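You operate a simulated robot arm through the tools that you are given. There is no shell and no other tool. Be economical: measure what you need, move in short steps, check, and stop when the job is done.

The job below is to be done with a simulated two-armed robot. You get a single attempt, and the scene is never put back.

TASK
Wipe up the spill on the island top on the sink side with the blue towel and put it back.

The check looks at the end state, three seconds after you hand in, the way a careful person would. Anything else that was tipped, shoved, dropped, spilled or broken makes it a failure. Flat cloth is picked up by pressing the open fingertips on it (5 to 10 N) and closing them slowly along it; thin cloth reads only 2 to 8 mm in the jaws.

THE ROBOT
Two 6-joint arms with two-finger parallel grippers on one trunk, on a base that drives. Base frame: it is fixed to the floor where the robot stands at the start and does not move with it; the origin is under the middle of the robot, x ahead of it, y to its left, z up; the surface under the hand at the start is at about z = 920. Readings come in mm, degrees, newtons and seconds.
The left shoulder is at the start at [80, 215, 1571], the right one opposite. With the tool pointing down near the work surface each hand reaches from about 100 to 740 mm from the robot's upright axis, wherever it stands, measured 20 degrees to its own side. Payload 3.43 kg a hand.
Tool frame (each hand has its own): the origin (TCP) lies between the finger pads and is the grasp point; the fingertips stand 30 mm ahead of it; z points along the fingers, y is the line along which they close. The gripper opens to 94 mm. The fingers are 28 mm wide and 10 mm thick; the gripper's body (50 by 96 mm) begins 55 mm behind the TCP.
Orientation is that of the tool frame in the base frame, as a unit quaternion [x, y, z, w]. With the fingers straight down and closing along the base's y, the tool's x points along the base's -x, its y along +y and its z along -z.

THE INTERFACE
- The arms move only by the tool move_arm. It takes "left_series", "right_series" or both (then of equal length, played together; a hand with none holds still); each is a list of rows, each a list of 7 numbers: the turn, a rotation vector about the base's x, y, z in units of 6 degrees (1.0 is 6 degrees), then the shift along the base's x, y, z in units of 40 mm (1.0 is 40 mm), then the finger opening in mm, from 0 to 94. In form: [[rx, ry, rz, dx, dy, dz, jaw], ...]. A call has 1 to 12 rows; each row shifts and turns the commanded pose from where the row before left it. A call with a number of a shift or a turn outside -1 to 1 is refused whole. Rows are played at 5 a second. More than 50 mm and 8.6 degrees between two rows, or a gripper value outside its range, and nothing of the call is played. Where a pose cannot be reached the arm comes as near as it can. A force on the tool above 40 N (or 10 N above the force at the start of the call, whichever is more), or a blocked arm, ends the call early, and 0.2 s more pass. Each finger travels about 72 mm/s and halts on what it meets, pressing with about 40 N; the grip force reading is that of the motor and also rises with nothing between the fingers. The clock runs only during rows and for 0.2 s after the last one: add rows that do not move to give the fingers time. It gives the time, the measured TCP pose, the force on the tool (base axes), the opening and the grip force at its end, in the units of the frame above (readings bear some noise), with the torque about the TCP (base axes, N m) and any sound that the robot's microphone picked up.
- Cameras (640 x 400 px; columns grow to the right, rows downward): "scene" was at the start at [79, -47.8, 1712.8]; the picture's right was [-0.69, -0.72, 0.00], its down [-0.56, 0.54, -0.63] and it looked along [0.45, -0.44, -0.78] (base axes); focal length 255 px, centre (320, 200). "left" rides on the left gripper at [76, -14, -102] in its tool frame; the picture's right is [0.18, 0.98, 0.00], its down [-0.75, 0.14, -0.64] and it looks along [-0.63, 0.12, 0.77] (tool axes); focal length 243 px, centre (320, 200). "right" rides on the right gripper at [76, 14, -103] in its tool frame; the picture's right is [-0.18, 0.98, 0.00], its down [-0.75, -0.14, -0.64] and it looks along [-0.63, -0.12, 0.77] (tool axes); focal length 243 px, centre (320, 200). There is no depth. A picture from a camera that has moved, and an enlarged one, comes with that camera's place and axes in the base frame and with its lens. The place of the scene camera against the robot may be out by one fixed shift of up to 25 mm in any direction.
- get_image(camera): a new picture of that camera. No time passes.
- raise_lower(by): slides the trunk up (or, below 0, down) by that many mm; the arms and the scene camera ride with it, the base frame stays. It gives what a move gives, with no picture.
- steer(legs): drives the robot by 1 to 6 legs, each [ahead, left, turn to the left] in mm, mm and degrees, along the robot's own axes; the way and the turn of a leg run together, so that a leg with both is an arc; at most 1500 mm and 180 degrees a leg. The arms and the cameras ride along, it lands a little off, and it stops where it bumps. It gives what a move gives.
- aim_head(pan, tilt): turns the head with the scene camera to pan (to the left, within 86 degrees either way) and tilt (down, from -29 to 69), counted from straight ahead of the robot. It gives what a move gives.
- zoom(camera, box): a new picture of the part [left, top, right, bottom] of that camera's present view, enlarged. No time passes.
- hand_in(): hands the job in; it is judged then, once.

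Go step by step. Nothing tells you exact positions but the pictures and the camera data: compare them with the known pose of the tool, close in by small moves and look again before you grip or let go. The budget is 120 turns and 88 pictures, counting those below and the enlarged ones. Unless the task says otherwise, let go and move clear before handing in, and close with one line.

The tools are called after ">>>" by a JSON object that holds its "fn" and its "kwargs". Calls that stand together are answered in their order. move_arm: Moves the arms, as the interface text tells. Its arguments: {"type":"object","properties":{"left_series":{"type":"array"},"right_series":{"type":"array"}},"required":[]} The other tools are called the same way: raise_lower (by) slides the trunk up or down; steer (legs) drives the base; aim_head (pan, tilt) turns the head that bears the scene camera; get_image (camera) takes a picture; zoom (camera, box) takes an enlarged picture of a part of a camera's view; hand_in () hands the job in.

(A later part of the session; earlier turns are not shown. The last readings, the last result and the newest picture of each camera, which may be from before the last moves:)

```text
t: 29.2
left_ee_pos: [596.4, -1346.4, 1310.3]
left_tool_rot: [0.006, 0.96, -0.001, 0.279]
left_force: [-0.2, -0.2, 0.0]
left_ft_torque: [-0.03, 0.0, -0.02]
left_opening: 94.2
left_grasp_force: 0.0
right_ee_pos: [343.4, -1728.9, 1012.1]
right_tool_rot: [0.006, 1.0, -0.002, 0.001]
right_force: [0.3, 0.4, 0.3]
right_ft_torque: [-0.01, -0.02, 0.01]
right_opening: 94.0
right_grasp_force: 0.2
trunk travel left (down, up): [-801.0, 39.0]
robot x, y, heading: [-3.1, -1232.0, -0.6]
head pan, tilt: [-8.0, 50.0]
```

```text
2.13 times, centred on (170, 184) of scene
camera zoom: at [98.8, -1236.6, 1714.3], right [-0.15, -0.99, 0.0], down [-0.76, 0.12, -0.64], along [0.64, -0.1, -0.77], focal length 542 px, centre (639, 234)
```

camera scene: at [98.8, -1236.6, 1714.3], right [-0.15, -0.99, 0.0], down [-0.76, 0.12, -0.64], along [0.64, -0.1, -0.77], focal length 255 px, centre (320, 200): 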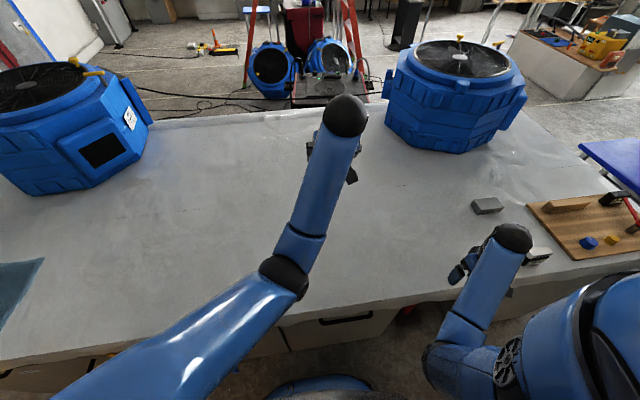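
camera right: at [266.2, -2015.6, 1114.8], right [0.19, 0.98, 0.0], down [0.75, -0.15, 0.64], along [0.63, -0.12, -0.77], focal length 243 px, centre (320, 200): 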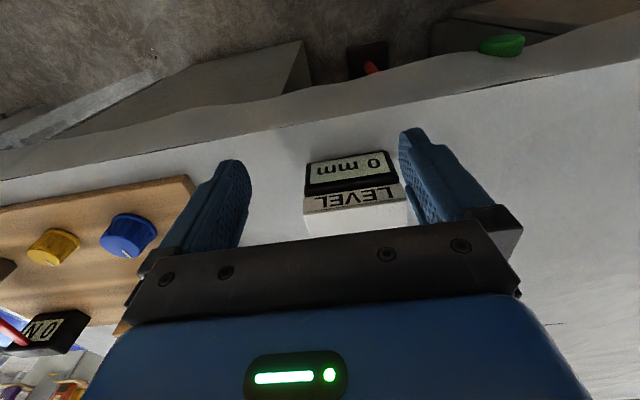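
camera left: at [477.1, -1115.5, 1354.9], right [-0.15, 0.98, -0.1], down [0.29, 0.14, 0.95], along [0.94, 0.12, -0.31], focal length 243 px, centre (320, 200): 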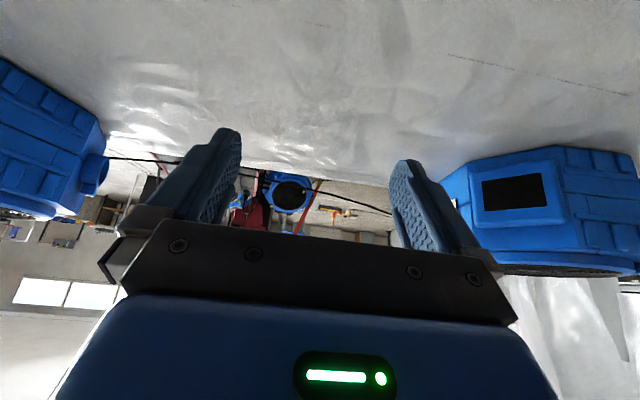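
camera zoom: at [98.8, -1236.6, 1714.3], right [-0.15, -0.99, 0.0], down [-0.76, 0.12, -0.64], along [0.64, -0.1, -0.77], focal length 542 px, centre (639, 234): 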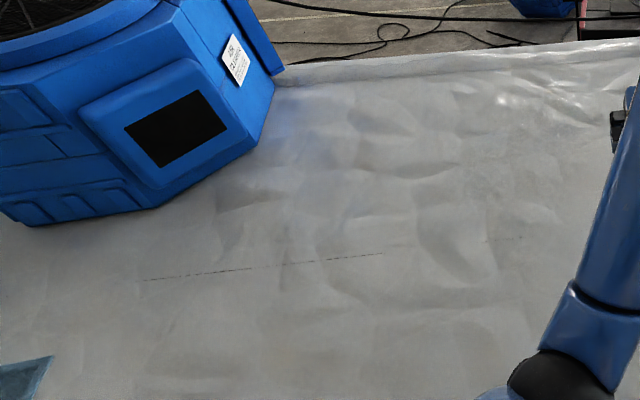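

In this fifth view a speckled glassy patch again works out to about (975–1010, -1060…-1120), so I now believe it is a clear spill. I'll go opposite it and bring the left hand camera low and near to confirm.

>>> {"fn": "steer", "kwargs": {"legs": [[0, 280, 0]]}}

>>> {"fn": "move_arm", "kwargs": {"left_series": [[0, 0, 0, 0.5, 0, -0.7, 94], [0, 0, 0, 0.5, 0, -0.7, 94], [0, 0, 0, 0.5, 0, -0.7, 94], [0, 0, 0, 0.5, 0, -0.7, 94], [0, 0, 0, 0.5, 0, -0.7, 94], [0, 0, 0, 0, 0, 0, 94]]}}

>>> {"fn": "get_image", "kwargs": {"camera": "left"}}

```text
t: 31.2
left_ee_pos: [599.2, -1075.1, 1308.8]
left_tool_rot: [0.007, 0.96, 0.0, 0.279]
left_force: [0.3, -0.3, -0.2]
left_ft_torque: [0.03, -0.01, 0.02]
left_opening: 93.5
left_grasp_force: 0.1
right_ee_pos: [348.7, -1456.6, 1011.5]
right_tool_rot: [0.008, 1.0, 0.001, 0.0]
right_force: [-0.6, 0.1, -0.1]
right_ft_torque: [0.02, -0.01, -0.02]
right_opening: 94.2
right_grasp_force: 0.1
trunk travel left (down, up): [-801.0, 39.0]
robot x, y, heading: [1.6, -954.6, -0.8]
head pan, tilt: [-8.0, 50.0]
```

```text
t: 32.6
left_ee_pos: [699.3, -1071.6, 1168.8]
left_tool_rot: [0.007, 0.96, -0.002, 0.279]
left_force: [-0.2, 0.1, 0.3]
left_ft_torque: [0.02, 0.02, -0.01]
left_opening: 93.7
left_grasp_force: 0.1
right_ee_pos: [348.7, -1453.9, 1012.6]
right_tool_rot: [0.007, 1.0, -0.001, 0.001]
right_force: [-0.6, 0.0, 0.0]
right_ft_torque: [-0.02, -0.04, 0.03]
right_opening: 93.5
right_grasp_force: 0.0
trunk travel left (down, up): [-801.0, 39.0]
robot x, y, heading: [3.7, -954.2, -0.6]
head pan, tilt: [-8.0, 50.0]
```

```text
46 pictures are left
camera left: at [578.2, -1083.8, 1213.8], right [-0.14, 0.98, -0.1], down [0.29, 0.14, 0.95], along [0.94, 0.11, -0.31], focal length 243 px, centre (320, 200)
```

left: 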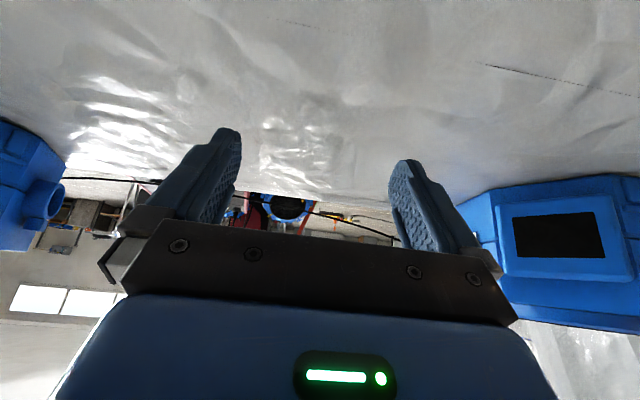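

>>> {"fn": "zoom", "kwargs": {"camera": "left", "box": [220, 70, 420, 195]}}

```text
3.20 times, centred on (320, 132) of left
camera zoom: at [578.2, -1083.8, 1213.8], right [-0.14, 0.98, -0.1], down [0.29, 0.14, 0.95], along [0.94, 0.11, -0.31], focal length 776 px, centre (320, 416)
```

zoom: 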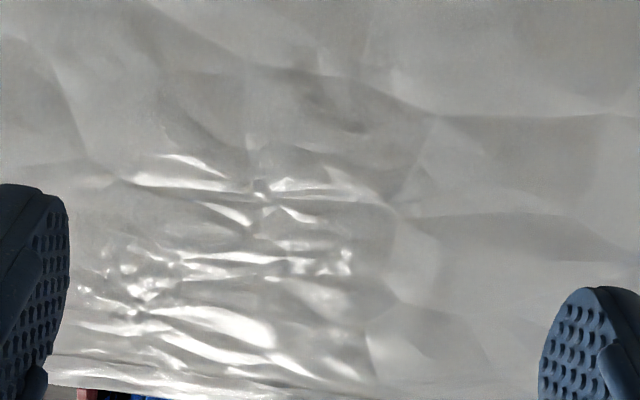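

There is a glossy patch near (1000, -1070), but it doesn't fit "sink side" well. Before committing, I'll scan the one near stretch not yet seen from close (y -1400 to -2200) with the left hand camera looking down.

>>> {"fn": "move_arm", "kwargs": {"left_series": [[0, 0, 0, -0.8, 0, 0.8, 94], [0, 0, 0, -0.8, 0, 0.8, 94], [0, 0, 0, -0.8, 0, 0.8, 94], [0, 0.7, 0, -0.5, 0, 0.6, 94], [0, 0.7, 0, -0.5, 0, 0.2, 94], [0, 0.7, 0, -0.3, 0, 0, 94], [0, 0, 0, 0, 0, 0, 94]]}}

>>> {"fn": "get_image", "kwargs": {"camera": "left"}}

>>> {"fn": "steer", "kwargs": {"legs": [[0, -600, 0]]}}

>>> {"fn": "get_image", "kwargs": {"camera": "left"}}

```text
t: 34.2
left_ee_pos: [594.8, -1097.7, 1260.1]
left_tool_rot: [0.006, 0.985, -0.002, 0.173]
left_force: [-0.1, 0.1, 0.4]
left_ft_torque: [-0.04, 0.02, 0.0]
left_opening: 93.9
left_grasp_force: 0.0
left hand out of reach, approached as far as the arm can: row 4, 5, 6
right_ee_pos: [346.6, -1453.8, 1012.5]
right_tool_rot: [0.007, 1.0, -0.001, 0.002]
right_force: [-0.4, 0.6, 0.0]
right_ft_torque: [0.0, -0.02, -0.01]
right_opening: 93.9
right_grasp_force: 0.0
trunk travel left (down, up): [-801.0, 39.0]
robot x, y, heading: [3.3, -957.0, -1.0]
head pan, tilt: [-8.0, 50.0]
```

```text
44 pictures are left
camera left: at [487.5, -1109.6, 1330.8], right [-0.16, 0.98, -0.06], down [0.49, 0.14, 0.86], along [0.86, 0.11, -0.51], focal length 243 px, centre (320, 200)
```

left: 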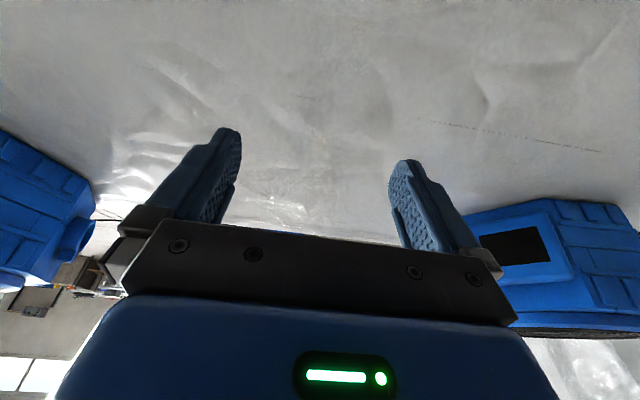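

```text
t: 37.6
left_ee_pos: [589.4, -1704.0, 1260.9]
left_tool_rot: [0.003, 0.985, -0.003, 0.173]
left_force: [-0.1, 1.0, -0.1]
left_ft_torque: [-0.04, -0.01, 0.0]
left_opening: 93.9
left_grasp_force: 0.0
right_ee_pos: [344.3, -2061.3, 1013.1]
right_tool_rot: [0.003, 1.0, -0.002, 0.002]
right_force: [-0.2, -0.2, 0.2]
right_ft_torque: [-0.01, 0.0, 0.02]
right_opening: 93.9
right_grasp_force: 0.1
trunk travel left (down, up): [-801.0, 39.0]
robot x, y, heading: [-2.6, -1570.8, -0.6]
head pan, tilt: [-8.0, 50.0]
```

```text
43 pictures are left
camera left: at [482.6, -1716.5, 1330.6], right [-0.17, 0.98, -0.07], down [0.49, 0.14, 0.86], along [0.86, 0.11, -0.51], focal length 243 px, centre (320, 200)
```

left: 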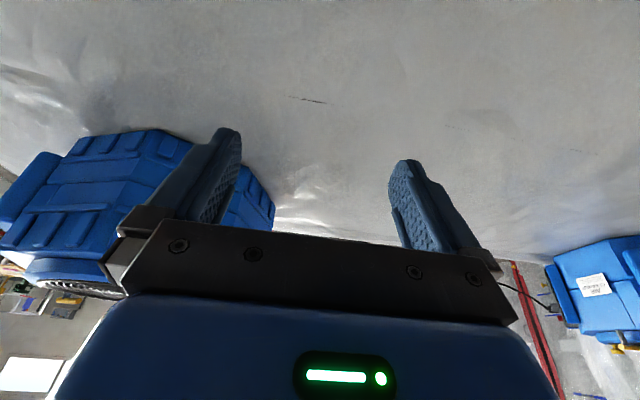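

>>> {"fn": "zoom", "kwargs": {"camera": "left", "box": [240, 0, 580, 200]}}

>>> {"fn": "zoom", "kwargs": {"camera": "left", "box": [0, 0, 280, 140]}}

```text
1.88 times, centred on (410, 100) of left
camera zoom: at [482.6, -1716.5, 1330.6], right [-0.17, 0.98, -0.07], down [0.49, 0.14, 0.86], along [0.86, 0.11, -0.51], focal length 457 px, centre (151, 388)
```

zoom: 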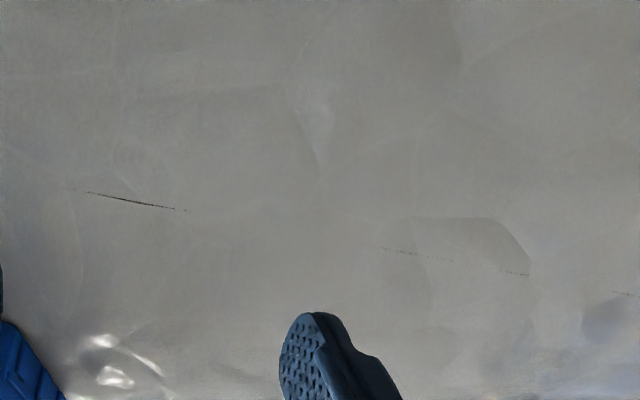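

```text
2.29 times, centred on (140, 70) of left
camera zoom: at [482.6, -1716.5, 1330.6], right [-0.17, 0.98, -0.07], down [0.49, 0.14, 0.86], along [0.86, 0.11, -0.51], focal length 555 px, centre (731, 497)
```

zoom: 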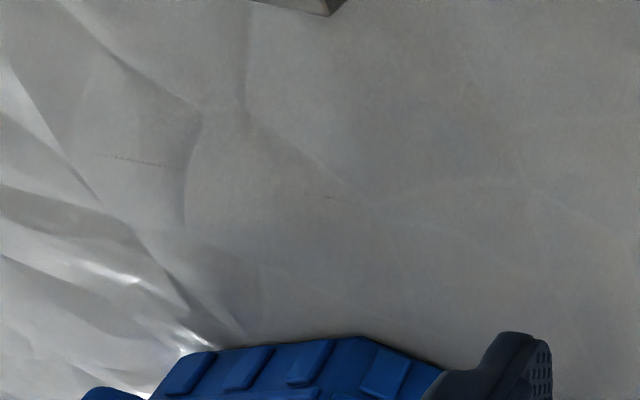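

The near half is clean everywhere, and the glassy patch sits exactly at the island's mid-length on the far half, so I'll treat it as the spill and go around to check. First I'll go back to the towel to pick it up.

>>> {"fn": "steer", "kwargs": {"legs": [[0, 1385, 0]]}}

>>> {"fn": "aim_head", "kwargs": {"pan": 0, "tilt": 55}}

>>> {"fn": "get_image", "kwargs": {"camera": "scene"}}

>>> {"fn": "get_image", "kwargs": {"camera": "left"}}

```text
t: 44.6
left_ee_pos: [596.0, -302.5, 1260.1]
left_tool_rot: [0.0, 0.985, 0.0, 0.173]
left_force: [0.0, -0.9, -0.2]
left_ft_torque: [0.02, 0.01, 0.0]
left_opening: 93.9
left_grasp_force: 0.1
right_ee_pos: [353.6, -663.0, 1012.4]
right_tool_rot: [0.001, 1.0, 0.0, 0.001]
right_force: [-0.4, -0.8, -0.3]
right_ft_torque: [-0.01, 0.02, -0.01]
right_opening: 93.9
right_grasp_force: 0.1
trunk travel left (down, up): [-801.0, 39.0]
robot x, y, heading: [1.2, -168.7, 0.2]
head pan, tilt: [-8.0, 50.0]
```

```text
t: 45.3
left_ee_pos: [596.2, -303.3, 1260.1]
left_tool_rot: [-0.001, 0.985, 0.0, 0.173]
left_force: [0.4, -0.1, 0.1]
left_ft_torque: [0.01, -0.02, -0.03]
left_opening: 94.1
left_grasp_force: 0.1
right_ee_pos: [354.0, -661.3, 1012.8]
right_tool_rot: [0.0, 1.0, -0.001, 0.001]
right_force: [0.4, 0.1, 0.3]
right_ft_torque: [-0.02, 0.0, -0.02]
right_opening: 94.0
right_grasp_force: 0.0
trunk travel left (down, up): [-801.0, 39.0]
robot x, y, heading: [-0.4, -168.6, -0.3]
head pan, tilt: [0.0, 55.0]
```

```text
40 pictures are left
camera scene: at [97.7, -163.4, 1707.7], right [0.0, -1.0, 0.0], down [-0.82, 0.0, -0.57], along [0.57, 0.0, -0.82], focal length 255 px, centre (320, 200)
```

scene: 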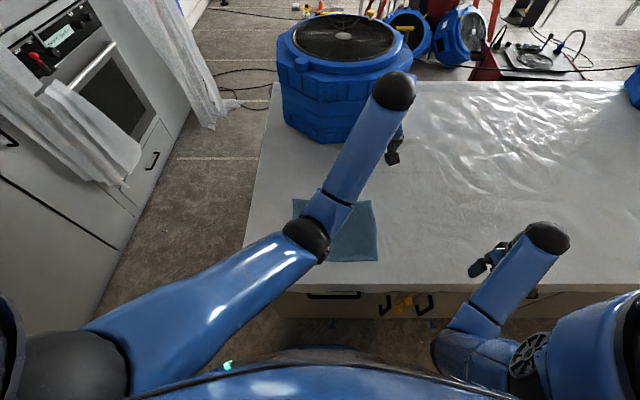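

```text
39 pictures are left
camera left: at [489.0, -316.0, 1330.4], right [-0.17, 0.98, -0.06], down [0.49, 0.14, 0.86], along [0.85, 0.12, -0.51], focal length 243 px, centre (320, 200)
```

left: 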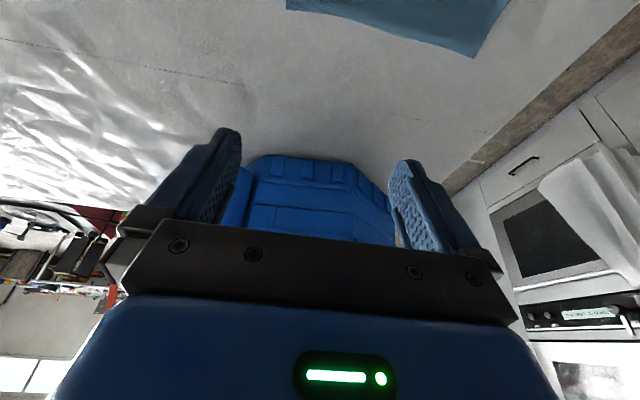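

The towel is in place, and the gap at the island's left end is about 1.2 m, enough to go round later. I'll bring the left hand, fingers down, over the middle of the towel's near edge.

>>> {"fn": "move_arm", "kwargs": {"left_series": [[0, 0, 0, -0.54, 0.35, -0.93, 80], [0, 0.55, 0, -0.54, 0.35, -0.93, 70], [0, 0.55, 0, -0.54, 0.35, -0.93, 60], [0, 0.55, 0, -0.54, 0.35, -0.93, 55], [0, 0.55, 0, -0.54, 0.35, -0.93, 50], [0, 0.55, 0, -0.54, 0.35, -0.93, 50], [0, 0.55, 0, -0.54, 0.35, -0.5, 50], [0, 0, 0, 0, 0, 0, 50], [0, 0, 0, 0, 0, 0, 50]]}}

>>> {"fn": "get_image", "kwargs": {"camera": "left"}}

```text
t: 47.3
left_ee_pos: [445.3, -206.9, 1013.9]
left_tool_rot: [0.0, 1.0, 0.0, 0.001]
left_force: [-0.5, -0.4, 1.3]
left_ft_torque: [-0.03, 0.0, 0.01]
left_opening: 49.9
left_grasp_force: 0.1
left hand out of reach, approached as far as the arm can: row 3
right_ee_pos: [353.0, -661.5, 1012.9]
right_tool_rot: [0.0, 1.0, -0.001, 0.001]
right_force: [-0.7, 0.5, -0.4]
right_ft_torque: [-0.04, 0.03, 0.01]
right_opening: 94.0
right_grasp_force: 0.0
trunk travel left (down, up): [-801.0, 39.0]
robot x, y, heading: [2.1, -167.4, -0.1]
head pan, tilt: [0.0, 55.0]
```

```text
38 pictures are left
camera left: at [368.7, -219.5, 1116.1], right [-0.18, 0.98, 0.0], down [0.75, 0.14, 0.64], along [0.63, 0.12, -0.77], focal length 243 px, centre (320, 200)
```

left: 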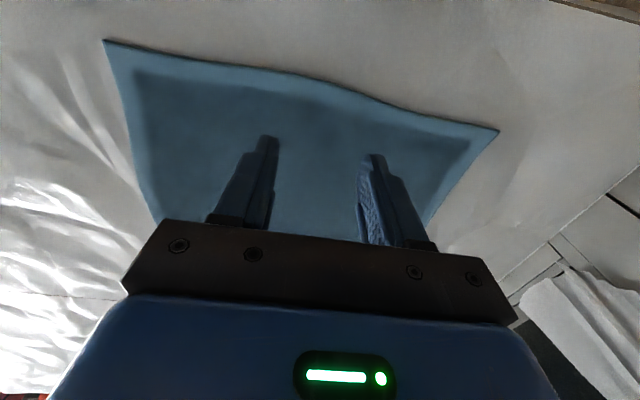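

The fingertips stand about 30 mm inside the near edge's middle, as wanted. I'll lower to contact.

>>> {"fn": "move_arm", "kwargs": {"left_series": [[0, 0, 0, 0, 0, -0.7, 50], [0, 0, 0, 0, 0, -0.6, 50], [0, 0, 0, 0, 0, -0.1, 50], [0, 0, 0, 0, 0, -0.05, 50], [0, 0, 0, 0, 0, 0, 50]]}}

```text
t: 48.5
left_ee_pos: [445.0, -206.8, 956.3]
left_tool_rot: [-0.001, 1.0, -0.001, 0.001]
left_force: [-0.5, 0.9, 0.7]
left_ft_torque: [0.03, -0.01, -0.01]
left_opening: 50.1
left_grasp_force: 0.0
right_ee_pos: [353.0, -662.6, 1013.5]
right_tool_rot: [0.001, 1.0, -0.001, 0.001]
right_force: [0.3, 0.0, -0.3]
right_ft_torque: [0.01, 0.0, 0.01]
right_opening: 94.1
right_grasp_force: 0.1
trunk travel left (down, up): [-801.0, 39.0]
robot x, y, heading: [-0.0, -167.3, 0.2]
head pan, tilt: [0.0, 55.0]
```

>>> {"fn": "move_arm", "kwargs": {"left_series": [[0, 0, 0, 0, 0, -0.07, 50], [0, 0, 0, 0, 0, -0.05, 50], [0, 0, 0, 0, 0, 0, 50]]}}

```text
t: 49.3
left_ee_pos: [445.8, -206.1, 952.9]
left_tool_rot: [0.0, 1.0, -0.001, 0.002]
left_force: [-0.5, 1.1, 15.3]
left_ft_torque: [0.13, 0.06, -0.02]
left_opening: 50.1
left_grasp_force: 0.0
right_ee_pos: [352.2, -660.5, 1013.7]
right_tool_rot: [0.0, 1.0, -0.001, 0.002]
right_force: [0.3, 0.0, 0.2]
right_ft_torque: [0.0, -0.01, 0.01]
right_opening: 94.0
right_grasp_force: 0.0
trunk travel left (down, up): [-801.0, 39.0]
robot x, y, heading: [1.3, -169.3, 0.2]
head pan, tilt: [0.0, 55.0]
```

Contact at 15 N with z≈953; I'll ease to about 8 N and close slowly.

>>> {"fn": "move_arm", "kwargs": {"left_series": [[0, 0, 0, 0, 0, 0.03, 50], [0, 0, 0, 0, 0, 0, 45], [0, 0, 0, 0, 0, 0, 40], [0, 0, 0, 0, 0, 0, 35], [0, 0, 0, 0, 0, 0, 30], [0, 0, 0, 0, 0, 0, 25], [0, 0, 0, 0, 0, 0, 20], [0, 0, 0, 0, 0, 0, 15], [0, 0, 0, 0, 0, 0, 10], [0, 0, 0, 0, 0, 0, 5], [0, 0, 0, 0, 0, 0, 0], [0, 0, 0, 0, 0, 0, 0]]}}

```text
t: 51.9
left_ee_pos: [445.7, -206.1, 952.9]
left_tool_rot: [0.0, 1.0, -0.001, 0.001]
left_force: [-0.4, 0.2, 10.3]
left_ft_torque: [0.03, -0.01, 0.02]
left_opening: 4.9
left_grasp_force: 39.2
right_ee_pos: [351.7, -661.1, 1012.8]
right_tool_rot: [0.002, 1.0, -0.001, 0.002]
right_force: [0.3, 1.2, -0.2]
right_ft_torque: [-0.01, -0.02, 0.0]
right_opening: 93.9
right_grasp_force: 0.1
trunk travel left (down, up): [-801.0, 39.0]
robot x, y, heading: [1.9, -168.6, 0.1]
head pan, tilt: [0.0, 55.0]
```

The jaws read 4.9 mm, so they hold cloth. I'll lift and look.

>>> {"fn": "move_arm", "kwargs": {"left_series": [[0, 0, 0, 0, 0, 0.5, 0], [0, 0, 0, 0, 0, 1, 0], [0, 0, 0, 0.2, 0, 1, 0], [0, 0, 0, 0.2, 0, 1, 0], [0, 0, 0, 0.2, 0, 1, 0], [0, 0, 0, 0.2, 0, 1, 0], [0, 0, 0, 0.2, 0, 1, 0], [0, 0, 0, 0.2, 0, 1, 0], [0, 0, 0, 0, 0, 0, 0]]}}

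>>> {"fn": "get_image", "kwargs": {"camera": "scene"}}

```text
t: 53.9
left_ee_pos: [571.0, -252.4, 1122.6]
left_tool_rot: [0.0, 1.0, 0.0, 0.001]
left_force: [0.6, 0.6, 1.1]
left_ft_torque: [0.0, -0.01, 0.0]
left_opening: 4.8
left_grasp_force: 39.7
left hand out of reach, approached as far as the arm can: row 3, 4, 5, 6, 7, 8
right_ee_pos: [352.9, -661.0, 1012.0]
right_tool_rot: [0.001, 1.0, -0.001, 0.001]
right_force: [-0.8, 0.5, -0.3]
right_ft_torque: [0.01, -0.01, 0.02]
right_opening: 94.2
right_grasp_force: 0.0
trunk travel left (down, up): [-801.0, 39.0]
robot x, y, heading: [1.1, -166.6, 0.2]
head pan, tilt: [0.0, 55.0]
```

```text
37 pictures are left
camera scene: at [97.2, -162.8, 1707.8], right [0.0, -1.0, 0.0], down [-0.82, 0.0, -0.57], along [0.57, 0.0, -0.82], focal length 255 px, centre (320, 200)
```

scene: 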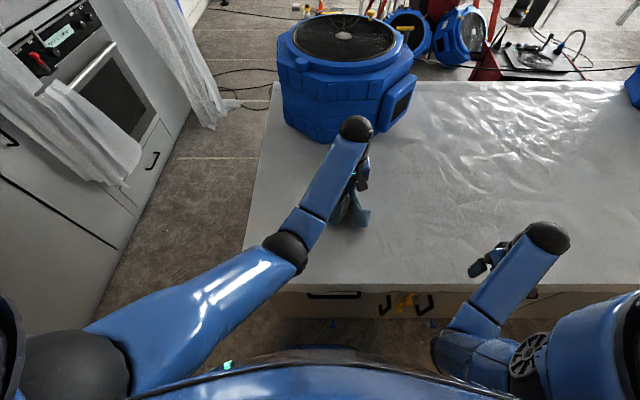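

The towel is held, and the counter under it was clean. Triangulating, the bench with the tap stands by the island's far side at about (1720, -1535, 910), so the far side really is a "sink side". I'll lift the towel higher and drive round by the left end.

>>> {"fn": "move_arm", "kwargs": {"left_series": [[0, -0.9, 0, 0, 0.2, 0.7, 0], [0, -0.9, 0, 0, 0.2, 0.8, 0], [0, -0.9, 0, 0, 0.2, 0.8, 0], [0, -0.9, 0, 0, 0.2, 0.8, 0], [0, -0.9, 0, 0, 0.2, 0.8, 0], [0, -0.9, 0, 0, 0.2, 0.8, 0], [0, 0, 0, 0, 0, 0, 0]]}}

>>> {"fn": "steer", "kwargs": {"legs": [[0, 760, 0]]}}

>>> {"fn": "aim_head", "kwargs": {"pan": 0, "tilt": 35}}

>>> {"fn": "get_image", "kwargs": {"camera": "scene"}}

```text
t: 55.5
left_ee_pos: [594.0, -218.2, 1286.5]
left_tool_rot: [0.0, 0.959, 0.0, 0.282]
left_force: [-1.2, -0.1, -0.3]
left_ft_torque: [0.0, 0.01, 0.0]
left_opening: 4.7
left_grasp_force: 39.6
left hand out of reach, approached as far as the arm can: row 1, 2, 3, 4
right_ee_pos: [353.9, -659.8, 1013.0]
right_tool_rot: [0.001, 1.0, -0.001, 0.001]
right_force: [0.5, -0.4, 0.7]
right_ft_torque: [0.03, 0.04, 0.01]
right_opening: 93.9
right_grasp_force: 0.0
trunk travel left (down, up): [-801.0, 39.0]
robot x, y, heading: [2.0, -165.0, 0.2]
head pan, tilt: [0.0, 55.0]
```

```text
t: 59.6
left_ee_pos: [587.7, 548.1, 1286.9]
left_tool_rot: [-0.009, 0.96, 0.002, 0.281]
left_force: [0.1, -0.4, -1.0]
left_ft_torque: [0.0, 0.04, -0.02]
left_opening: 5.0
left_grasp_force: 39.5
right_ee_pos: [355.5, 102.7, 1011.4]
right_tool_rot: [-0.009, 1.0, 0.0, 0.001]
right_force: [0.1, 0.1, 0.4]
right_ft_torque: [0.01, -0.02, -0.02]
right_opening: 94.1
right_grasp_force: 0.1
trunk travel left (down, up): [-801.0, 39.0]
robot x, y, heading: [-5.6, 587.3, 1.0]
head pan, tilt: [0.0, 55.0]
```

```text
t: 60.4
left_ee_pos: [587.0, 551.6, 1286.6]
left_tool_rot: [-0.01, 0.96, 0.002, 0.28]
left_force: [0.2, -1.4, 0.6]
left_ft_torque: [0.01, 0.02, -0.03]
left_opening: 4.8
left_grasp_force: 39.1
right_ee_pos: [356.4, 104.2, 1013.0]
right_tool_rot: [-0.01, 1.0, -0.001, 0.001]
right_force: [0.1, 0.6, -0.7]
right_ft_torque: [0.0, 0.0, -0.04]
right_opening: 94.2
right_grasp_force: 0.0
trunk travel left (down, up): [-801.0, 39.0]
robot x, y, heading: [-7.2, 594.2, 0.8]
head pan, tilt: [0.0, 35.0]
```

```text
36 pictures are left
camera scene: at [106.5, 597.1, 1735.9], right [0.02, -1.0, 0.0], down [-0.57, -0.01, -0.82], along [0.82, 0.02, -0.57], focal length 255 px, centre (320, 200)
```

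scene: 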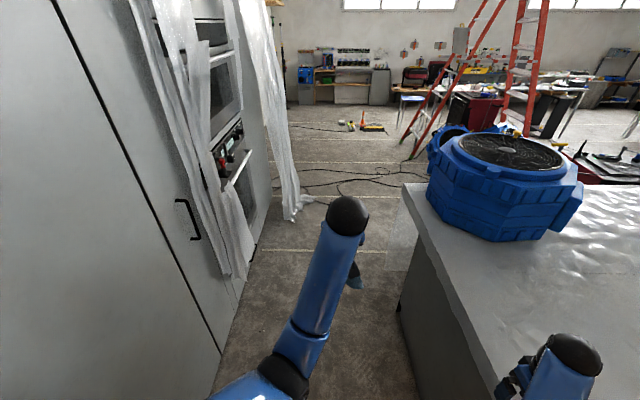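

The gap runs y≈120 to 1219, with the mover close to the island's end. I'll tuck the right hand in, then drive through, swing wide past the curtain, and turn right about to face the island.

>>> {"fn": "move_arm", "kwargs": {"right_series": [[0, 0, 0, 0, 0.9, 0, 60], [0, 0, 0, 0, 0.9, 0, 40], [0, 0, 0, 0, 0.9, 0, 30], [0, 0, 0, 0, 0.9, 0, 30], [0, 0, 0, 0, 0, 0, 30]]}}

>>> {"fn": "steer", "kwargs": {"legs": [[0, 55, -0.8], [850, 0, 0]]}}

>>> {"fn": "get_image", "kwargs": {"camera": "scene"}}

```text
t: 61.6
left_ee_pos: [586.6, 550.1, 1286.3]
left_tool_rot: [-0.009, 0.96, 0.002, 0.281]
left_force: [-0.3, -0.4, 0.4]
left_ft_torque: [0.03, 0.03, -0.03]
left_opening: 4.5
left_grasp_force: 39.1
right_ee_pos: [356.1, 246.9, 1004.0]
right_tool_rot: [-0.01, 1.0, -0.001, 0.003]
right_force: [0.0, 0.5, -0.6]
right_ft_torque: [0.0, -0.03, 0.01]
right_opening: 30.0
right_grasp_force: 0.0
right hand out of reach, approached as far as the arm can: row 1, 2, 4
trunk travel left (down, up): [-801.0, 39.0]
robot x, y, heading: [-4.8, 592.7, 1.1]
head pan, tilt: [0.0, 35.0]
```

```text
t: 66.8
left_ee_pos: [1451.8, 593.3, 1287.2]
left_tool_rot: [0.002, 0.96, -0.001, 0.281]
left_force: [-0.7, -0.1, -0.3]
left_ft_torque: [-0.03, 0.03, 0.01]
left_opening: 4.4
left_grasp_force: 38.8
right_ee_pos: [1213.5, 293.7, 1004.2]
right_tool_rot: [0.002, 1.0, -0.002, 0.003]
right_force: [0.3, 0.2, 0.4]
right_ft_torque: [0.02, 0.0, 0.0]
right_opening: 30.2
right_grasp_force: 0.1
trunk travel left (down, up): [-801.0, 39.0]
robot x, y, heading: [861.6, 645.5, -0.2]
head pan, tilt: [0.0, 35.0]
```

```text
35 pictures are left
camera scene: at [972.0, 649.7, 1736.1], right [0.0, -1.0, 0.0], down [-0.57, 0.0, -0.82], along [0.82, 0.0, -0.57], focal length 255 px, centre (320, 200)
```

scene: 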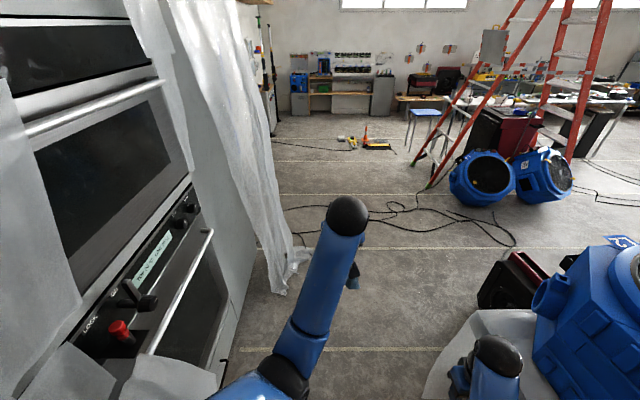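

There's a black/red box near the mover's far side on the floor. I'll look closer before continuing.

>>> {"fn": "aim_head", "kwargs": {"pan": -45, "tilt": 32}}

>>> {"fn": "get_image", "kwargs": {"camera": "scene"}}

```text
t: 67.9
left_ee_pos: [1453.2, 592.3, 1286.3]
left_tool_rot: [0.003, 0.96, -0.002, 0.281]
left_force: [-0.1, -0.4, -0.1]
left_ft_torque: [0.0, -0.01, -0.01]
left_opening: 4.6
left_grasp_force: 39.4
right_ee_pos: [1214.3, 293.0, 1003.6]
right_tool_rot: [0.002, 1.0, -0.002, 0.002]
right_force: [0.2, 0.5, -0.1]
right_ft_torque: [0.0, 0.01, 0.01]
right_opening: 30.4
right_grasp_force: 0.1
trunk travel left (down, up): [-801.0, 39.0]
robot x, y, heading: [864.4, 645.8, -0.2]
head pan, tilt: [-45.0, 32.0]
```

```text
34 pictures are left
camera scene: at [948.9, 586.5, 1740.6], right [-0.71, -0.7, 0.0], down [-0.37, 0.38, -0.85], along [0.6, -0.6, -0.53], focal length 255 px, centre (320, 200)
```

scene: 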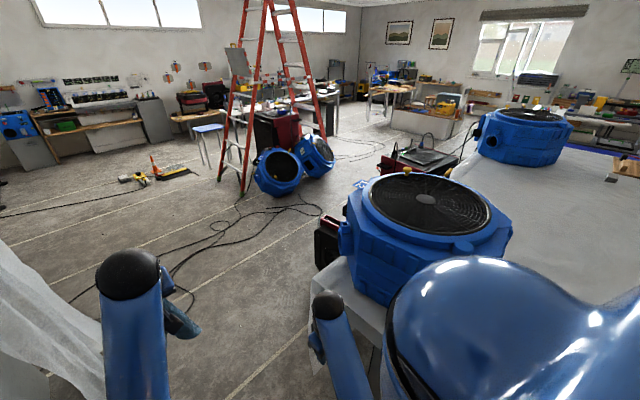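

>>> {"fn": "steer", "kwargs": {"legs": [[650, 0, 0]]}}

>>> {"fn": "aim_head", "kwargs": {"pan": -70, "tilt": 35}}

>>> {"fn": "get_image", "kwargs": {"camera": "scene"}}

```text
t: 71.5
left_ee_pos: [2090.9, 587.3, 1285.9]
left_tool_rot: [0.003, 0.96, -0.002, 0.281]
left_force: [-0.2, 0.2, -0.7]
left_ft_torque: [0.0, 0.05, 0.01]
left_opening: 4.5
left_grasp_force: 38.7
right_ee_pos: [1853.8, 290.2, 1003.8]
right_tool_rot: [0.003, 1.0, -0.002, 0.003]
right_force: [-0.2, -0.1, 0.4]
right_ft_torque: [0.01, 0.02, -0.01]
right_opening: 30.0
right_grasp_force: 0.0
trunk travel left (down, up): [-801.0, 39.0]
robot x, y, heading: [1500.1, 642.8, -0.1]
head pan, tilt: [-45.0, 32.0]
```

```text
t: 72.3
left_ee_pos: [2093.0, 587.9, 1286.2]
left_tool_rot: [0.003, 0.96, -0.002, 0.281]
left_force: [0.7, -0.2, -0.4]
left_ft_torque: [-0.03, 0.02, 0.01]
left_opening: 4.7
left_grasp_force: 39.2
right_ee_pos: [1854.3, 290.5, 1004.0]
right_tool_rot: [0.004, 1.0, -0.002, 0.003]
right_force: [-0.2, -0.3, 0.2]
right_ft_torque: [0.02, -0.02, 0.01]
right_opening: 29.9
right_grasp_force: 0.0
trunk travel left (down, up): [-801.0, 39.0]
robot x, y, heading: [1501.5, 642.2, -0.1]
head pan, tilt: [-70.0, 35.0]
```

```text
33 pictures are left
camera scene: at [1555.9, 564.0, 1735.9], right [-0.94, -0.34, 0.0], down [-0.19, 0.54, -0.82], along [0.28, -0.77, -0.57], focal length 255 px, centre (320, 200)
```

scene: 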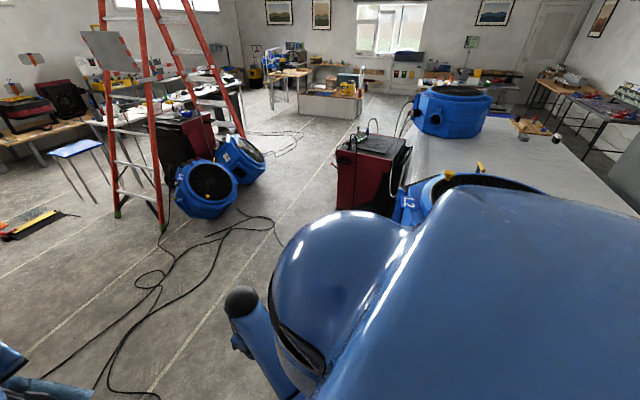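

The far side is mostly open; a dark-red cart with a tap stands past y≈-1300. I'll move out to x≈2000, turn to face along -y and look again.

>>> {"fn": "steer", "kwargs": {"legs": [[550, -150, 0], [0, 0, -90]]}}

>>> {"fn": "aim_head", "kwargs": {"pan": -20, "tilt": 35}}

>>> {"fn": "get_image", "kwargs": {"camera": "scene"}}

```text
t: 79.5
left_ee_pos: [2005.5, -101.7, 1286.5]
left_tool_rot: [0.681, 0.677, -0.2, 0.197]
left_force: [-0.3, 0.1, 0.5]
left_ft_torque: [0.03, 0.01, 0.08]
left_opening: 4.4
left_grasp_force: 39.1
right_ee_pos: [1706.4, 136.6, 1004.1]
right_tool_rot: [0.709, 0.706, -0.004, 0.001]
right_force: [-0.7, -0.1, -0.7]
right_ft_torque: [-0.01, -0.03, 0.03]
right_opening: 30.1
right_grasp_force: 0.1
trunk travel left (down, up): [-801.0, 39.0]
robot x, y, heading: [2054.4, 490.8, -90.5]
head pan, tilt: [-70.0, 35.0]
```

```text
t: 80.7
left_ee_pos: [2004.4, -101.7, 1285.8]
left_tool_rot: [0.68, 0.677, -0.2, 0.197]
left_force: [0.3, -0.4, 0.6]
left_ft_torque: [0.01, 0.0, 0.09]
left_opening: 4.6
left_grasp_force: 38.7
right_ee_pos: [1705.8, 136.6, 1004.2]
right_tool_rot: [0.709, 0.705, -0.003, 0.001]
right_force: [0.1, 0.1, 0.0]
right_ft_torque: [-0.01, -0.01, 0.0]
right_opening: 30.2
right_grasp_force: 0.2
trunk travel left (down, up): [-801.0, 39.0]
robot x, y, heading: [2057.9, 488.9, -90.3]
head pan, tilt: [-20.0, 35.0]
```

```text
32 pictures are left
camera scene: at [2021.5, 382.5, 1736.0], right [-0.94, 0.35, 0.0], down [0.2, 0.54, -0.82], along [-0.28, -0.77, -0.57], focal length 255 px, centre (320, 200)
```

scene: 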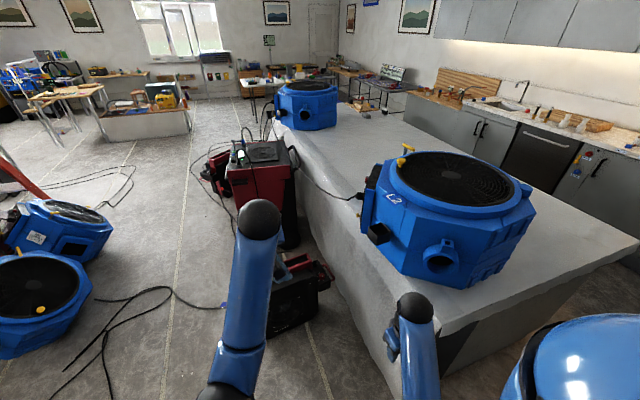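

From here I see clutter (welder cart, a box, cables) on this far side, and the sink wall across the island. I'll zoom on the island top from this new angle.

>>> {"fn": "zoom", "kwargs": {"camera": "scene", "box": [280, 90, 440, 190]}}

>>> {"fn": "zoom", "kwargs": {"camera": "scene", "box": [400, 110, 620, 248]}}

```text
4.00 times, centred on (360, 140) of scene
camera zoom: at [2021.5, 382.5, 1736.0], right [-0.94, 0.35, 0.0], down [0.2, 0.54, -0.82], along [-0.28, -0.77, -0.57], focal length 1019 px, centre (160, 440)
```

zoom: 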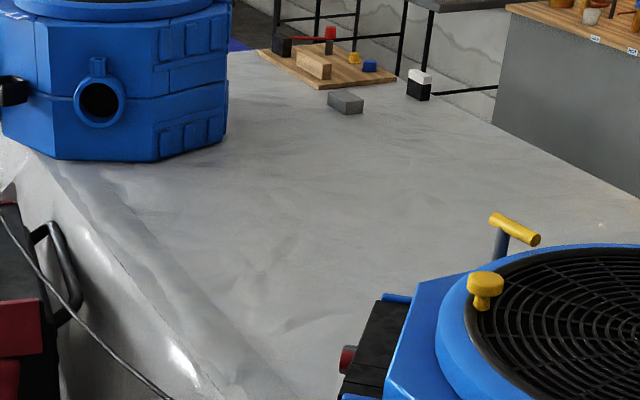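

```text
2.90 times, centred on (510, 179) of scene
camera zoom: at [2021.5, 382.5, 1736.0], right [-0.94, 0.35, 0.0], down [0.2, 0.54, -0.82], along [-0.28, -0.77, -0.57], focal length 738 px, centre (-231, 261)
```

zoom: 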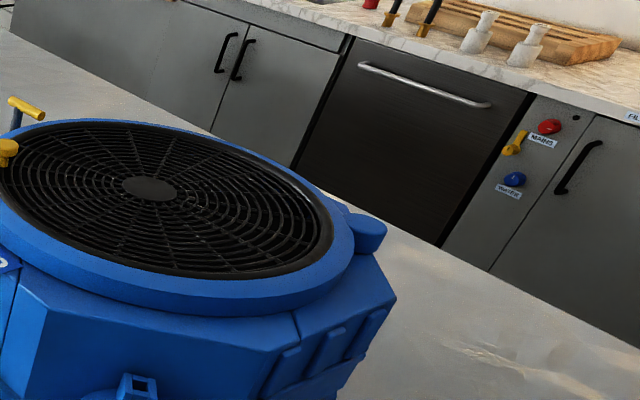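

From this side, warm under-cabinet light glints on the sheeting near the island's near-left part. I'll zoom there.

>>> {"fn": "zoom", "kwargs": {"camera": "scene", "box": [520, 185, 640, 260]}}

>>> {"fn": "aim_head", "kwargs": {"pan": -50, "tilt": 35}}

>>> {"fn": "get_image", "kwargs": {"camera": "scene"}}

```text
5.33 times, centred on (580, 222) of scene
camera zoom: at [2021.5, 382.5, 1736.0], right [-0.94, 0.35, 0.0], down [0.2, 0.54, -0.82], along [-0.28, -0.77, -0.57], focal length 1358 px, centre (-1067, 80)
```

zoom: 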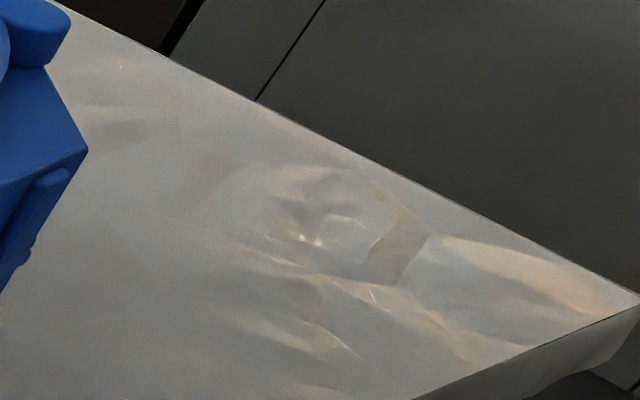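

```text
t: 81.6
left_ee_pos: [2004.5, -100.6, 1285.8]
left_tool_rot: [0.681, 0.677, -0.2, 0.198]
left_force: [-0.7, 0.1, 0.3]
left_ft_torque: [0.04, 0.0, 0.09]
left_opening: 4.4
left_grasp_force: 38.9
right_ee_pos: [1705.2, 136.6, 1003.4]
right_tool_rot: [0.71, 0.705, -0.003, 0.0]
right_force: [0.6, -0.3, 0.2]
right_ft_torque: [0.02, 0.0, 0.03]
right_opening: 30.3
right_grasp_force: 0.1
trunk travel left (down, up): [-801.0, 39.0]
robot x, y, heading: [2057.0, 488.0, -90.3]
head pan, tilt: [-50.0, 35.0]
```

```text
28 pictures are left
camera scene: at [1984.2, 408.9, 1736.0], right [-0.64, 0.77, 0.0], down [0.44, 0.37, -0.82], along [-0.63, -0.52, -0.57], focal length 255 px, centre (320, 200)
```

scene: 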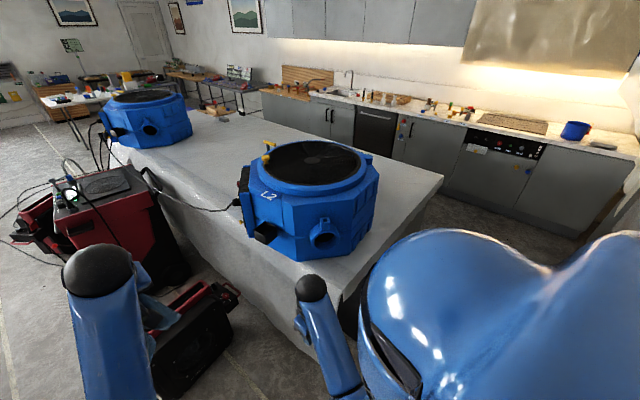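

>>> {"fn": "zoom", "kwargs": {"camera": "scene", "box": [350, 140, 460, 209]}}

>>> {"fn": "zoom", "kwargs": {"camera": "scene", "box": [170, 105, 330, 205]}}

```text
5.80 times, centred on (405, 174) of scene
camera zoom: at [1984.2, 408.9, 1736.0], right [-0.64, 0.77, 0.0], down [0.44, 0.37, -0.82], along [-0.63, -0.52, -0.57], focal length 1476 px, centre (-173, 348)
```

zoom: 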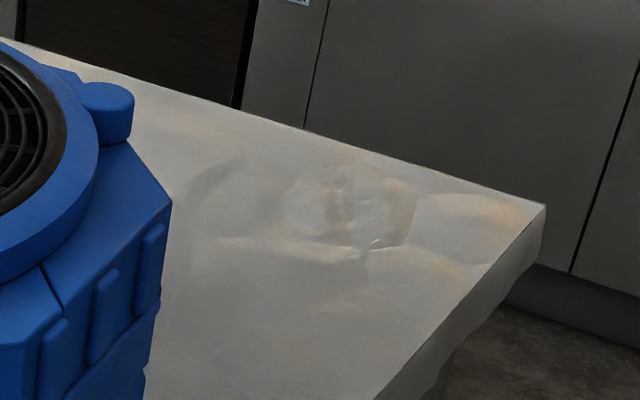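

```text
4.00 times, centred on (250, 155) of scene
camera zoom: at [1984.2, 408.9, 1736.0], right [-0.64, 0.77, 0.0], down [0.44, 0.37, -0.82], along [-0.63, -0.52, -0.57], focal length 1019 px, centre (600, 380)
```

zoom: 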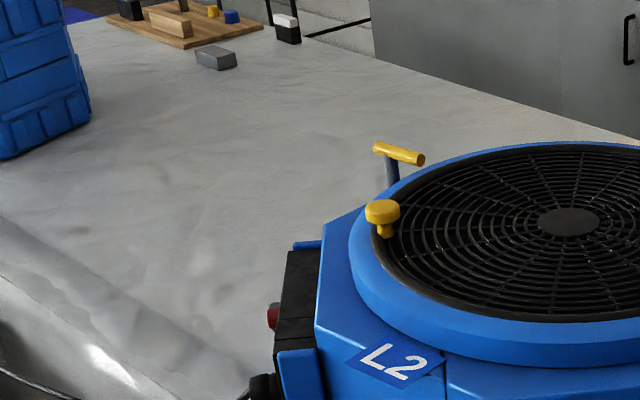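

No stand room here, and from this side there's a rounded wet-looking outline about 260 mm across near (520, -90), on the sink side of the top. I'll return to the gap at the island's end and inspect it along the near strip.

>>> {"fn": "steer", "kwargs": {"legs": [[0, -250, 0], [-285, 0, 0], [0, -1250, 0]]}}

>>> {"fn": "aim_head", "kwargs": {"pan": 0, "tilt": 40}}

>>> {"fn": "get_image", "kwargs": {"camera": "scene"}}

```text
t: 90.9
left_ee_pos: [511.6, 184.9, 1286.8]
left_tool_rot: [0.677, 0.68, -0.199, 0.198]
left_force: [-0.1, -0.4, -0.5]
left_ft_torque: [0.06, -0.02, 0.08]
left_opening: 4.3
left_grasp_force: 39.2
right_ee_pos: [210.1, 419.5, 1004.6]
right_tool_rot: [0.706, 0.708, -0.003, 0.001]
right_force: [0.3, 0.1, -0.1]
right_ft_torque: [-0.04, 0.02, -0.03]
right_opening: 30.1
right_grasp_force: 0.1
trunk travel left (down, up): [-801.0, 39.0]
robot x, y, heading: [554.5, 776.3, -89.7]
head pan, tilt: [-50.0, 35.0]
```

```text
t: 92.1
left_ee_pos: [510.7, 183.7, 1285.5]
left_tool_rot: [0.677, 0.681, -0.198, 0.198]
left_force: [-0.6, -0.3, -0.1]
left_ft_torque: [0.0, -0.01, 0.06]
left_opening: 4.5
left_grasp_force: 38.8
right_ee_pos: [209.1, 420.4, 1003.4]
right_tool_rot: [0.706, 0.708, -0.003, 0.001]
right_force: [1.3, -0.1, -1.1]
right_ft_torque: [-0.01, 0.03, -0.02]
right_opening: 30.2
right_grasp_force: 0.0
trunk travel left (down, up): [-801.0, 39.0]
robot x, y, heading: [554.8, 777.2, -89.8]
head pan, tilt: [0.0, 40.0]
```

```text
25 pictures are left
camera scene: at [553.0, 665.7, 1728.4], right [-1.0, 0.0, 0.0], down [0.0, 0.64, -0.77], along [0.0, -0.77, -0.64], focal length 255 px, centre (320, 200)
```

scene: 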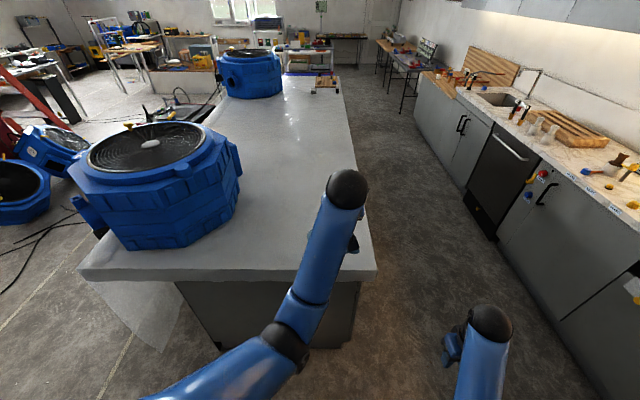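

>>> {"fn": "zoom", "kwargs": {"camera": "scene", "box": [200, 170, 400, 295]}}

>>> {"fn": "zoom", "kwargs": {"camera": "scene", "box": [220, 75, 380, 175]}}

```text
3.20 times, centred on (300, 232) of scene
camera zoom: at [553.0, 665.7, 1728.4], right [-1.0, 0.0, 0.0], down [0.0, 0.64, -0.77], along [0.0, -0.77, -0.64], focal length 815 px, centre (384, 96)
```

zoom: 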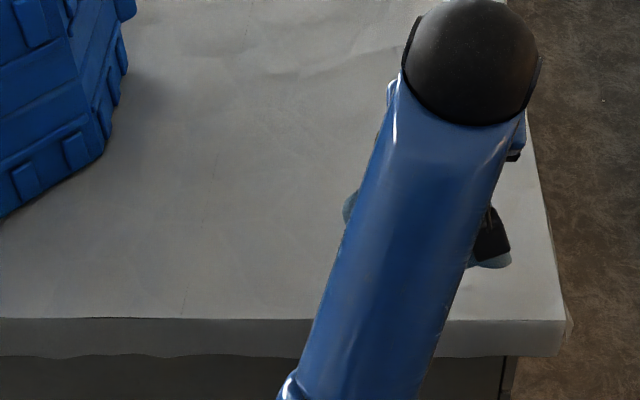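

```text
4.00 times, centred on (300, 125) of scene
camera zoom: at [553.0, 665.7, 1728.4], right [-1.0, 0.0, 0.0], down [0.0, 0.64, -0.77], along [0.0, -0.77, -0.64], focal length 1019 px, centre (400, 500)
```

zoom: 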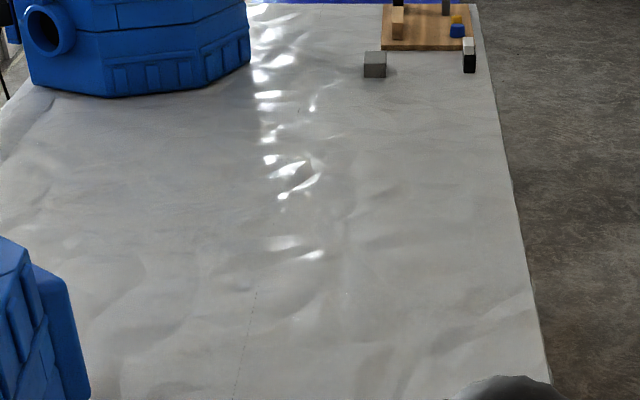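

A distinct ring-like glossy blob shows at about (760, -1330), which coincides with an odd sharp-edged shape I saw earlier from the left wrist at (770, -1354). I'll zoom tightly on it.

>>> {"fn": "zoom", "kwargs": {"camera": "scene", "box": [270, 95, 330, 145]}}

```text
8.00 times, centred on (300, 120) of scene
camera zoom: at [553.0, 665.7, 1728.4], right [-1.0, 0.0, 0.0], down [0.0, 0.64, -0.77], along [0.0, -0.77, -0.64], focal length 2037 px, centre (480, 840)
```

zoom: 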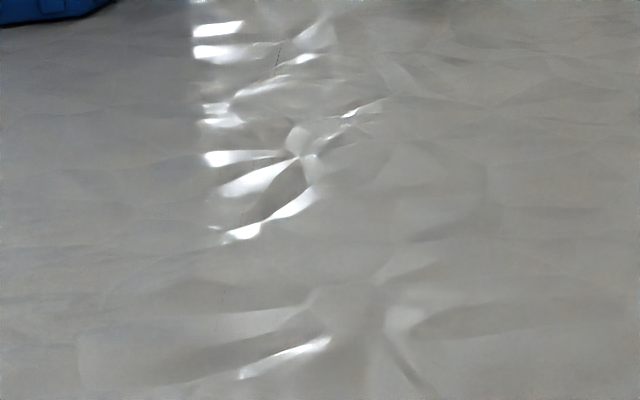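

That is the window's reflection on crumpled sheeting. Now the nearby candidate at (520, -90), which my arm hides; I'll shift sideways to see it.

>>> {"fn": "steer", "kwargs": {"legs": [[0, -300, 0]]}}

>>> {"fn": "aim_head", "kwargs": {"pan": 20, "tilt": 45}}

>>> {"fn": "zoom", "kwargs": {"camera": "scene", "box": [200, 50, 480, 225]}}

```text
t: 94.2
left_ee_pos: [213.2, 182.5, 1286.2]
left_tool_rot: [0.677, 0.68, -0.2, 0.197]
left_force: [1.2, -0.6, 0.0]
left_ft_torque: [0.03, 0.01, 0.05]
left_opening: 4.3
left_grasp_force: 39.2
right_ee_pos: [-88.9, 418.8, 1005.4]
right_tool_rot: [0.706, 0.708, -0.003, 0.0]
right_force: [0.1, -0.2, 0.1]
right_ft_torque: [0.01, 0.02, 0.01]
right_opening: 29.9
right_grasp_force: 0.0
trunk travel left (down, up): [-801.0, 39.0]
robot x, y, heading: [254.9, 777.4, -90.1]
head pan, tilt: [0.0, 40.0]
```

```text
t: 95.0
left_ee_pos: [209.3, 182.6, 1286.3]
left_tool_rot: [0.677, 0.68, -0.199, 0.199]
left_force: [-0.2, 0.3, -0.5]
left_ft_torque: [0.02, 0.0, 0.09]
left_opening: 4.3
left_grasp_force: 39.3
right_ee_pos: [-92.1, 417.6, 1003.5]
right_tool_rot: [0.706, 0.708, -0.003, 0.001]
right_force: [-0.3, 0.5, 0.2]
right_ft_torque: [0.02, -0.02, -0.01]
right_opening: 29.9
right_grasp_force: 0.0
trunk travel left (down, up): [-801.0, 39.0]
robot x, y, heading: [257.1, 773.9, -89.7]
head pan, tilt: [20.0, 45.0]
```

```text
2.29 times, centred on (340, 138) of scene
camera zoom: at [279.0, 673.2, 1721.2], right [-0.94, -0.35, 0.0], down [-0.24, 0.66, -0.71], along [0.24, -0.66, -0.71], focal length 582 px, centre (274, 343)
```

zoom: 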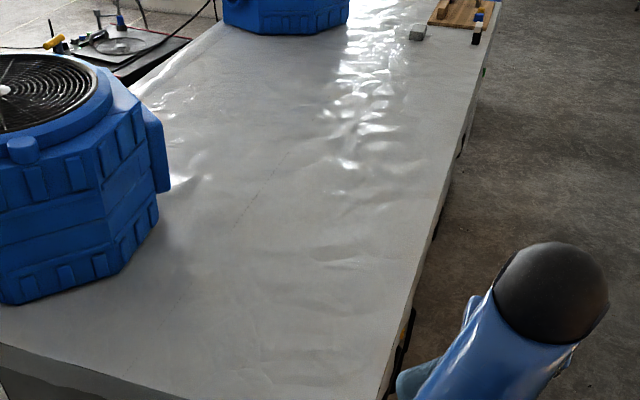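

Only crumples visible so far. A liquid film shows best at a grazing angle, and both hands are clear of the island here, so I'll lower the trunk to bring the head camera near counter level.

>>> {"fn": "raise_lower", "kwargs": {"by": -520}}

>>> {"fn": "aim_head", "kwargs": {"pan": 10, "tilt": 12}}

>>> {"fn": "get_image", "kwargs": {"camera": "scene"}}

```text
refused: -520 is not a number from -400 to 400
```

```text
t: 96.0
left_ee_pos: [209.0, 182.4, 1286.3]
left_tool_rot: [0.677, 0.68, -0.199, 0.2]
left_force: [0.1, -0.4, -1.1]
left_ft_torque: [0.02, 0.01, 0.1]
left_opening: 4.5
left_grasp_force: 38.7
right_ee_pos: [-92.6, 417.5, 1003.9]
right_tool_rot: [0.706, 0.708, -0.002, 0.001]
right_force: [-0.2, 0.1, -0.6]
right_ft_torque: [0.0, 0.02, -0.03]
right_opening: 30.3
right_grasp_force: 0.0
trunk travel left (down, up): [-801.0, 39.0]
robot x, y, heading: [260.1, 775.2, -89.8]
head pan, tilt: [10.0, 12.0]
```

```text
20 pictures are left
camera scene: at [268.1, 657.7, 1772.8], right [-0.98, -0.18, 0.0], down [-0.04, 0.21, -0.98], along [0.17, -0.96, -0.21], focal length 255 px, centre (320, 200)
```

scene: 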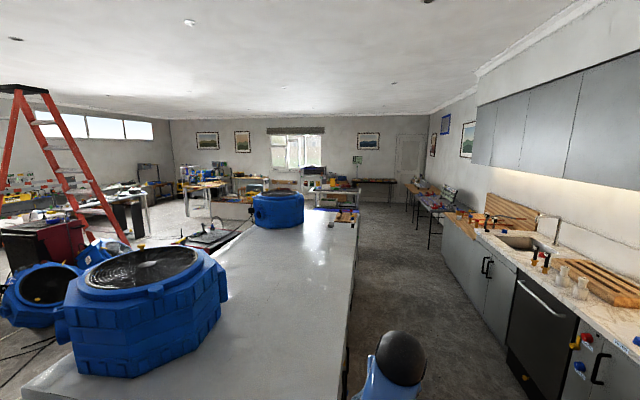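

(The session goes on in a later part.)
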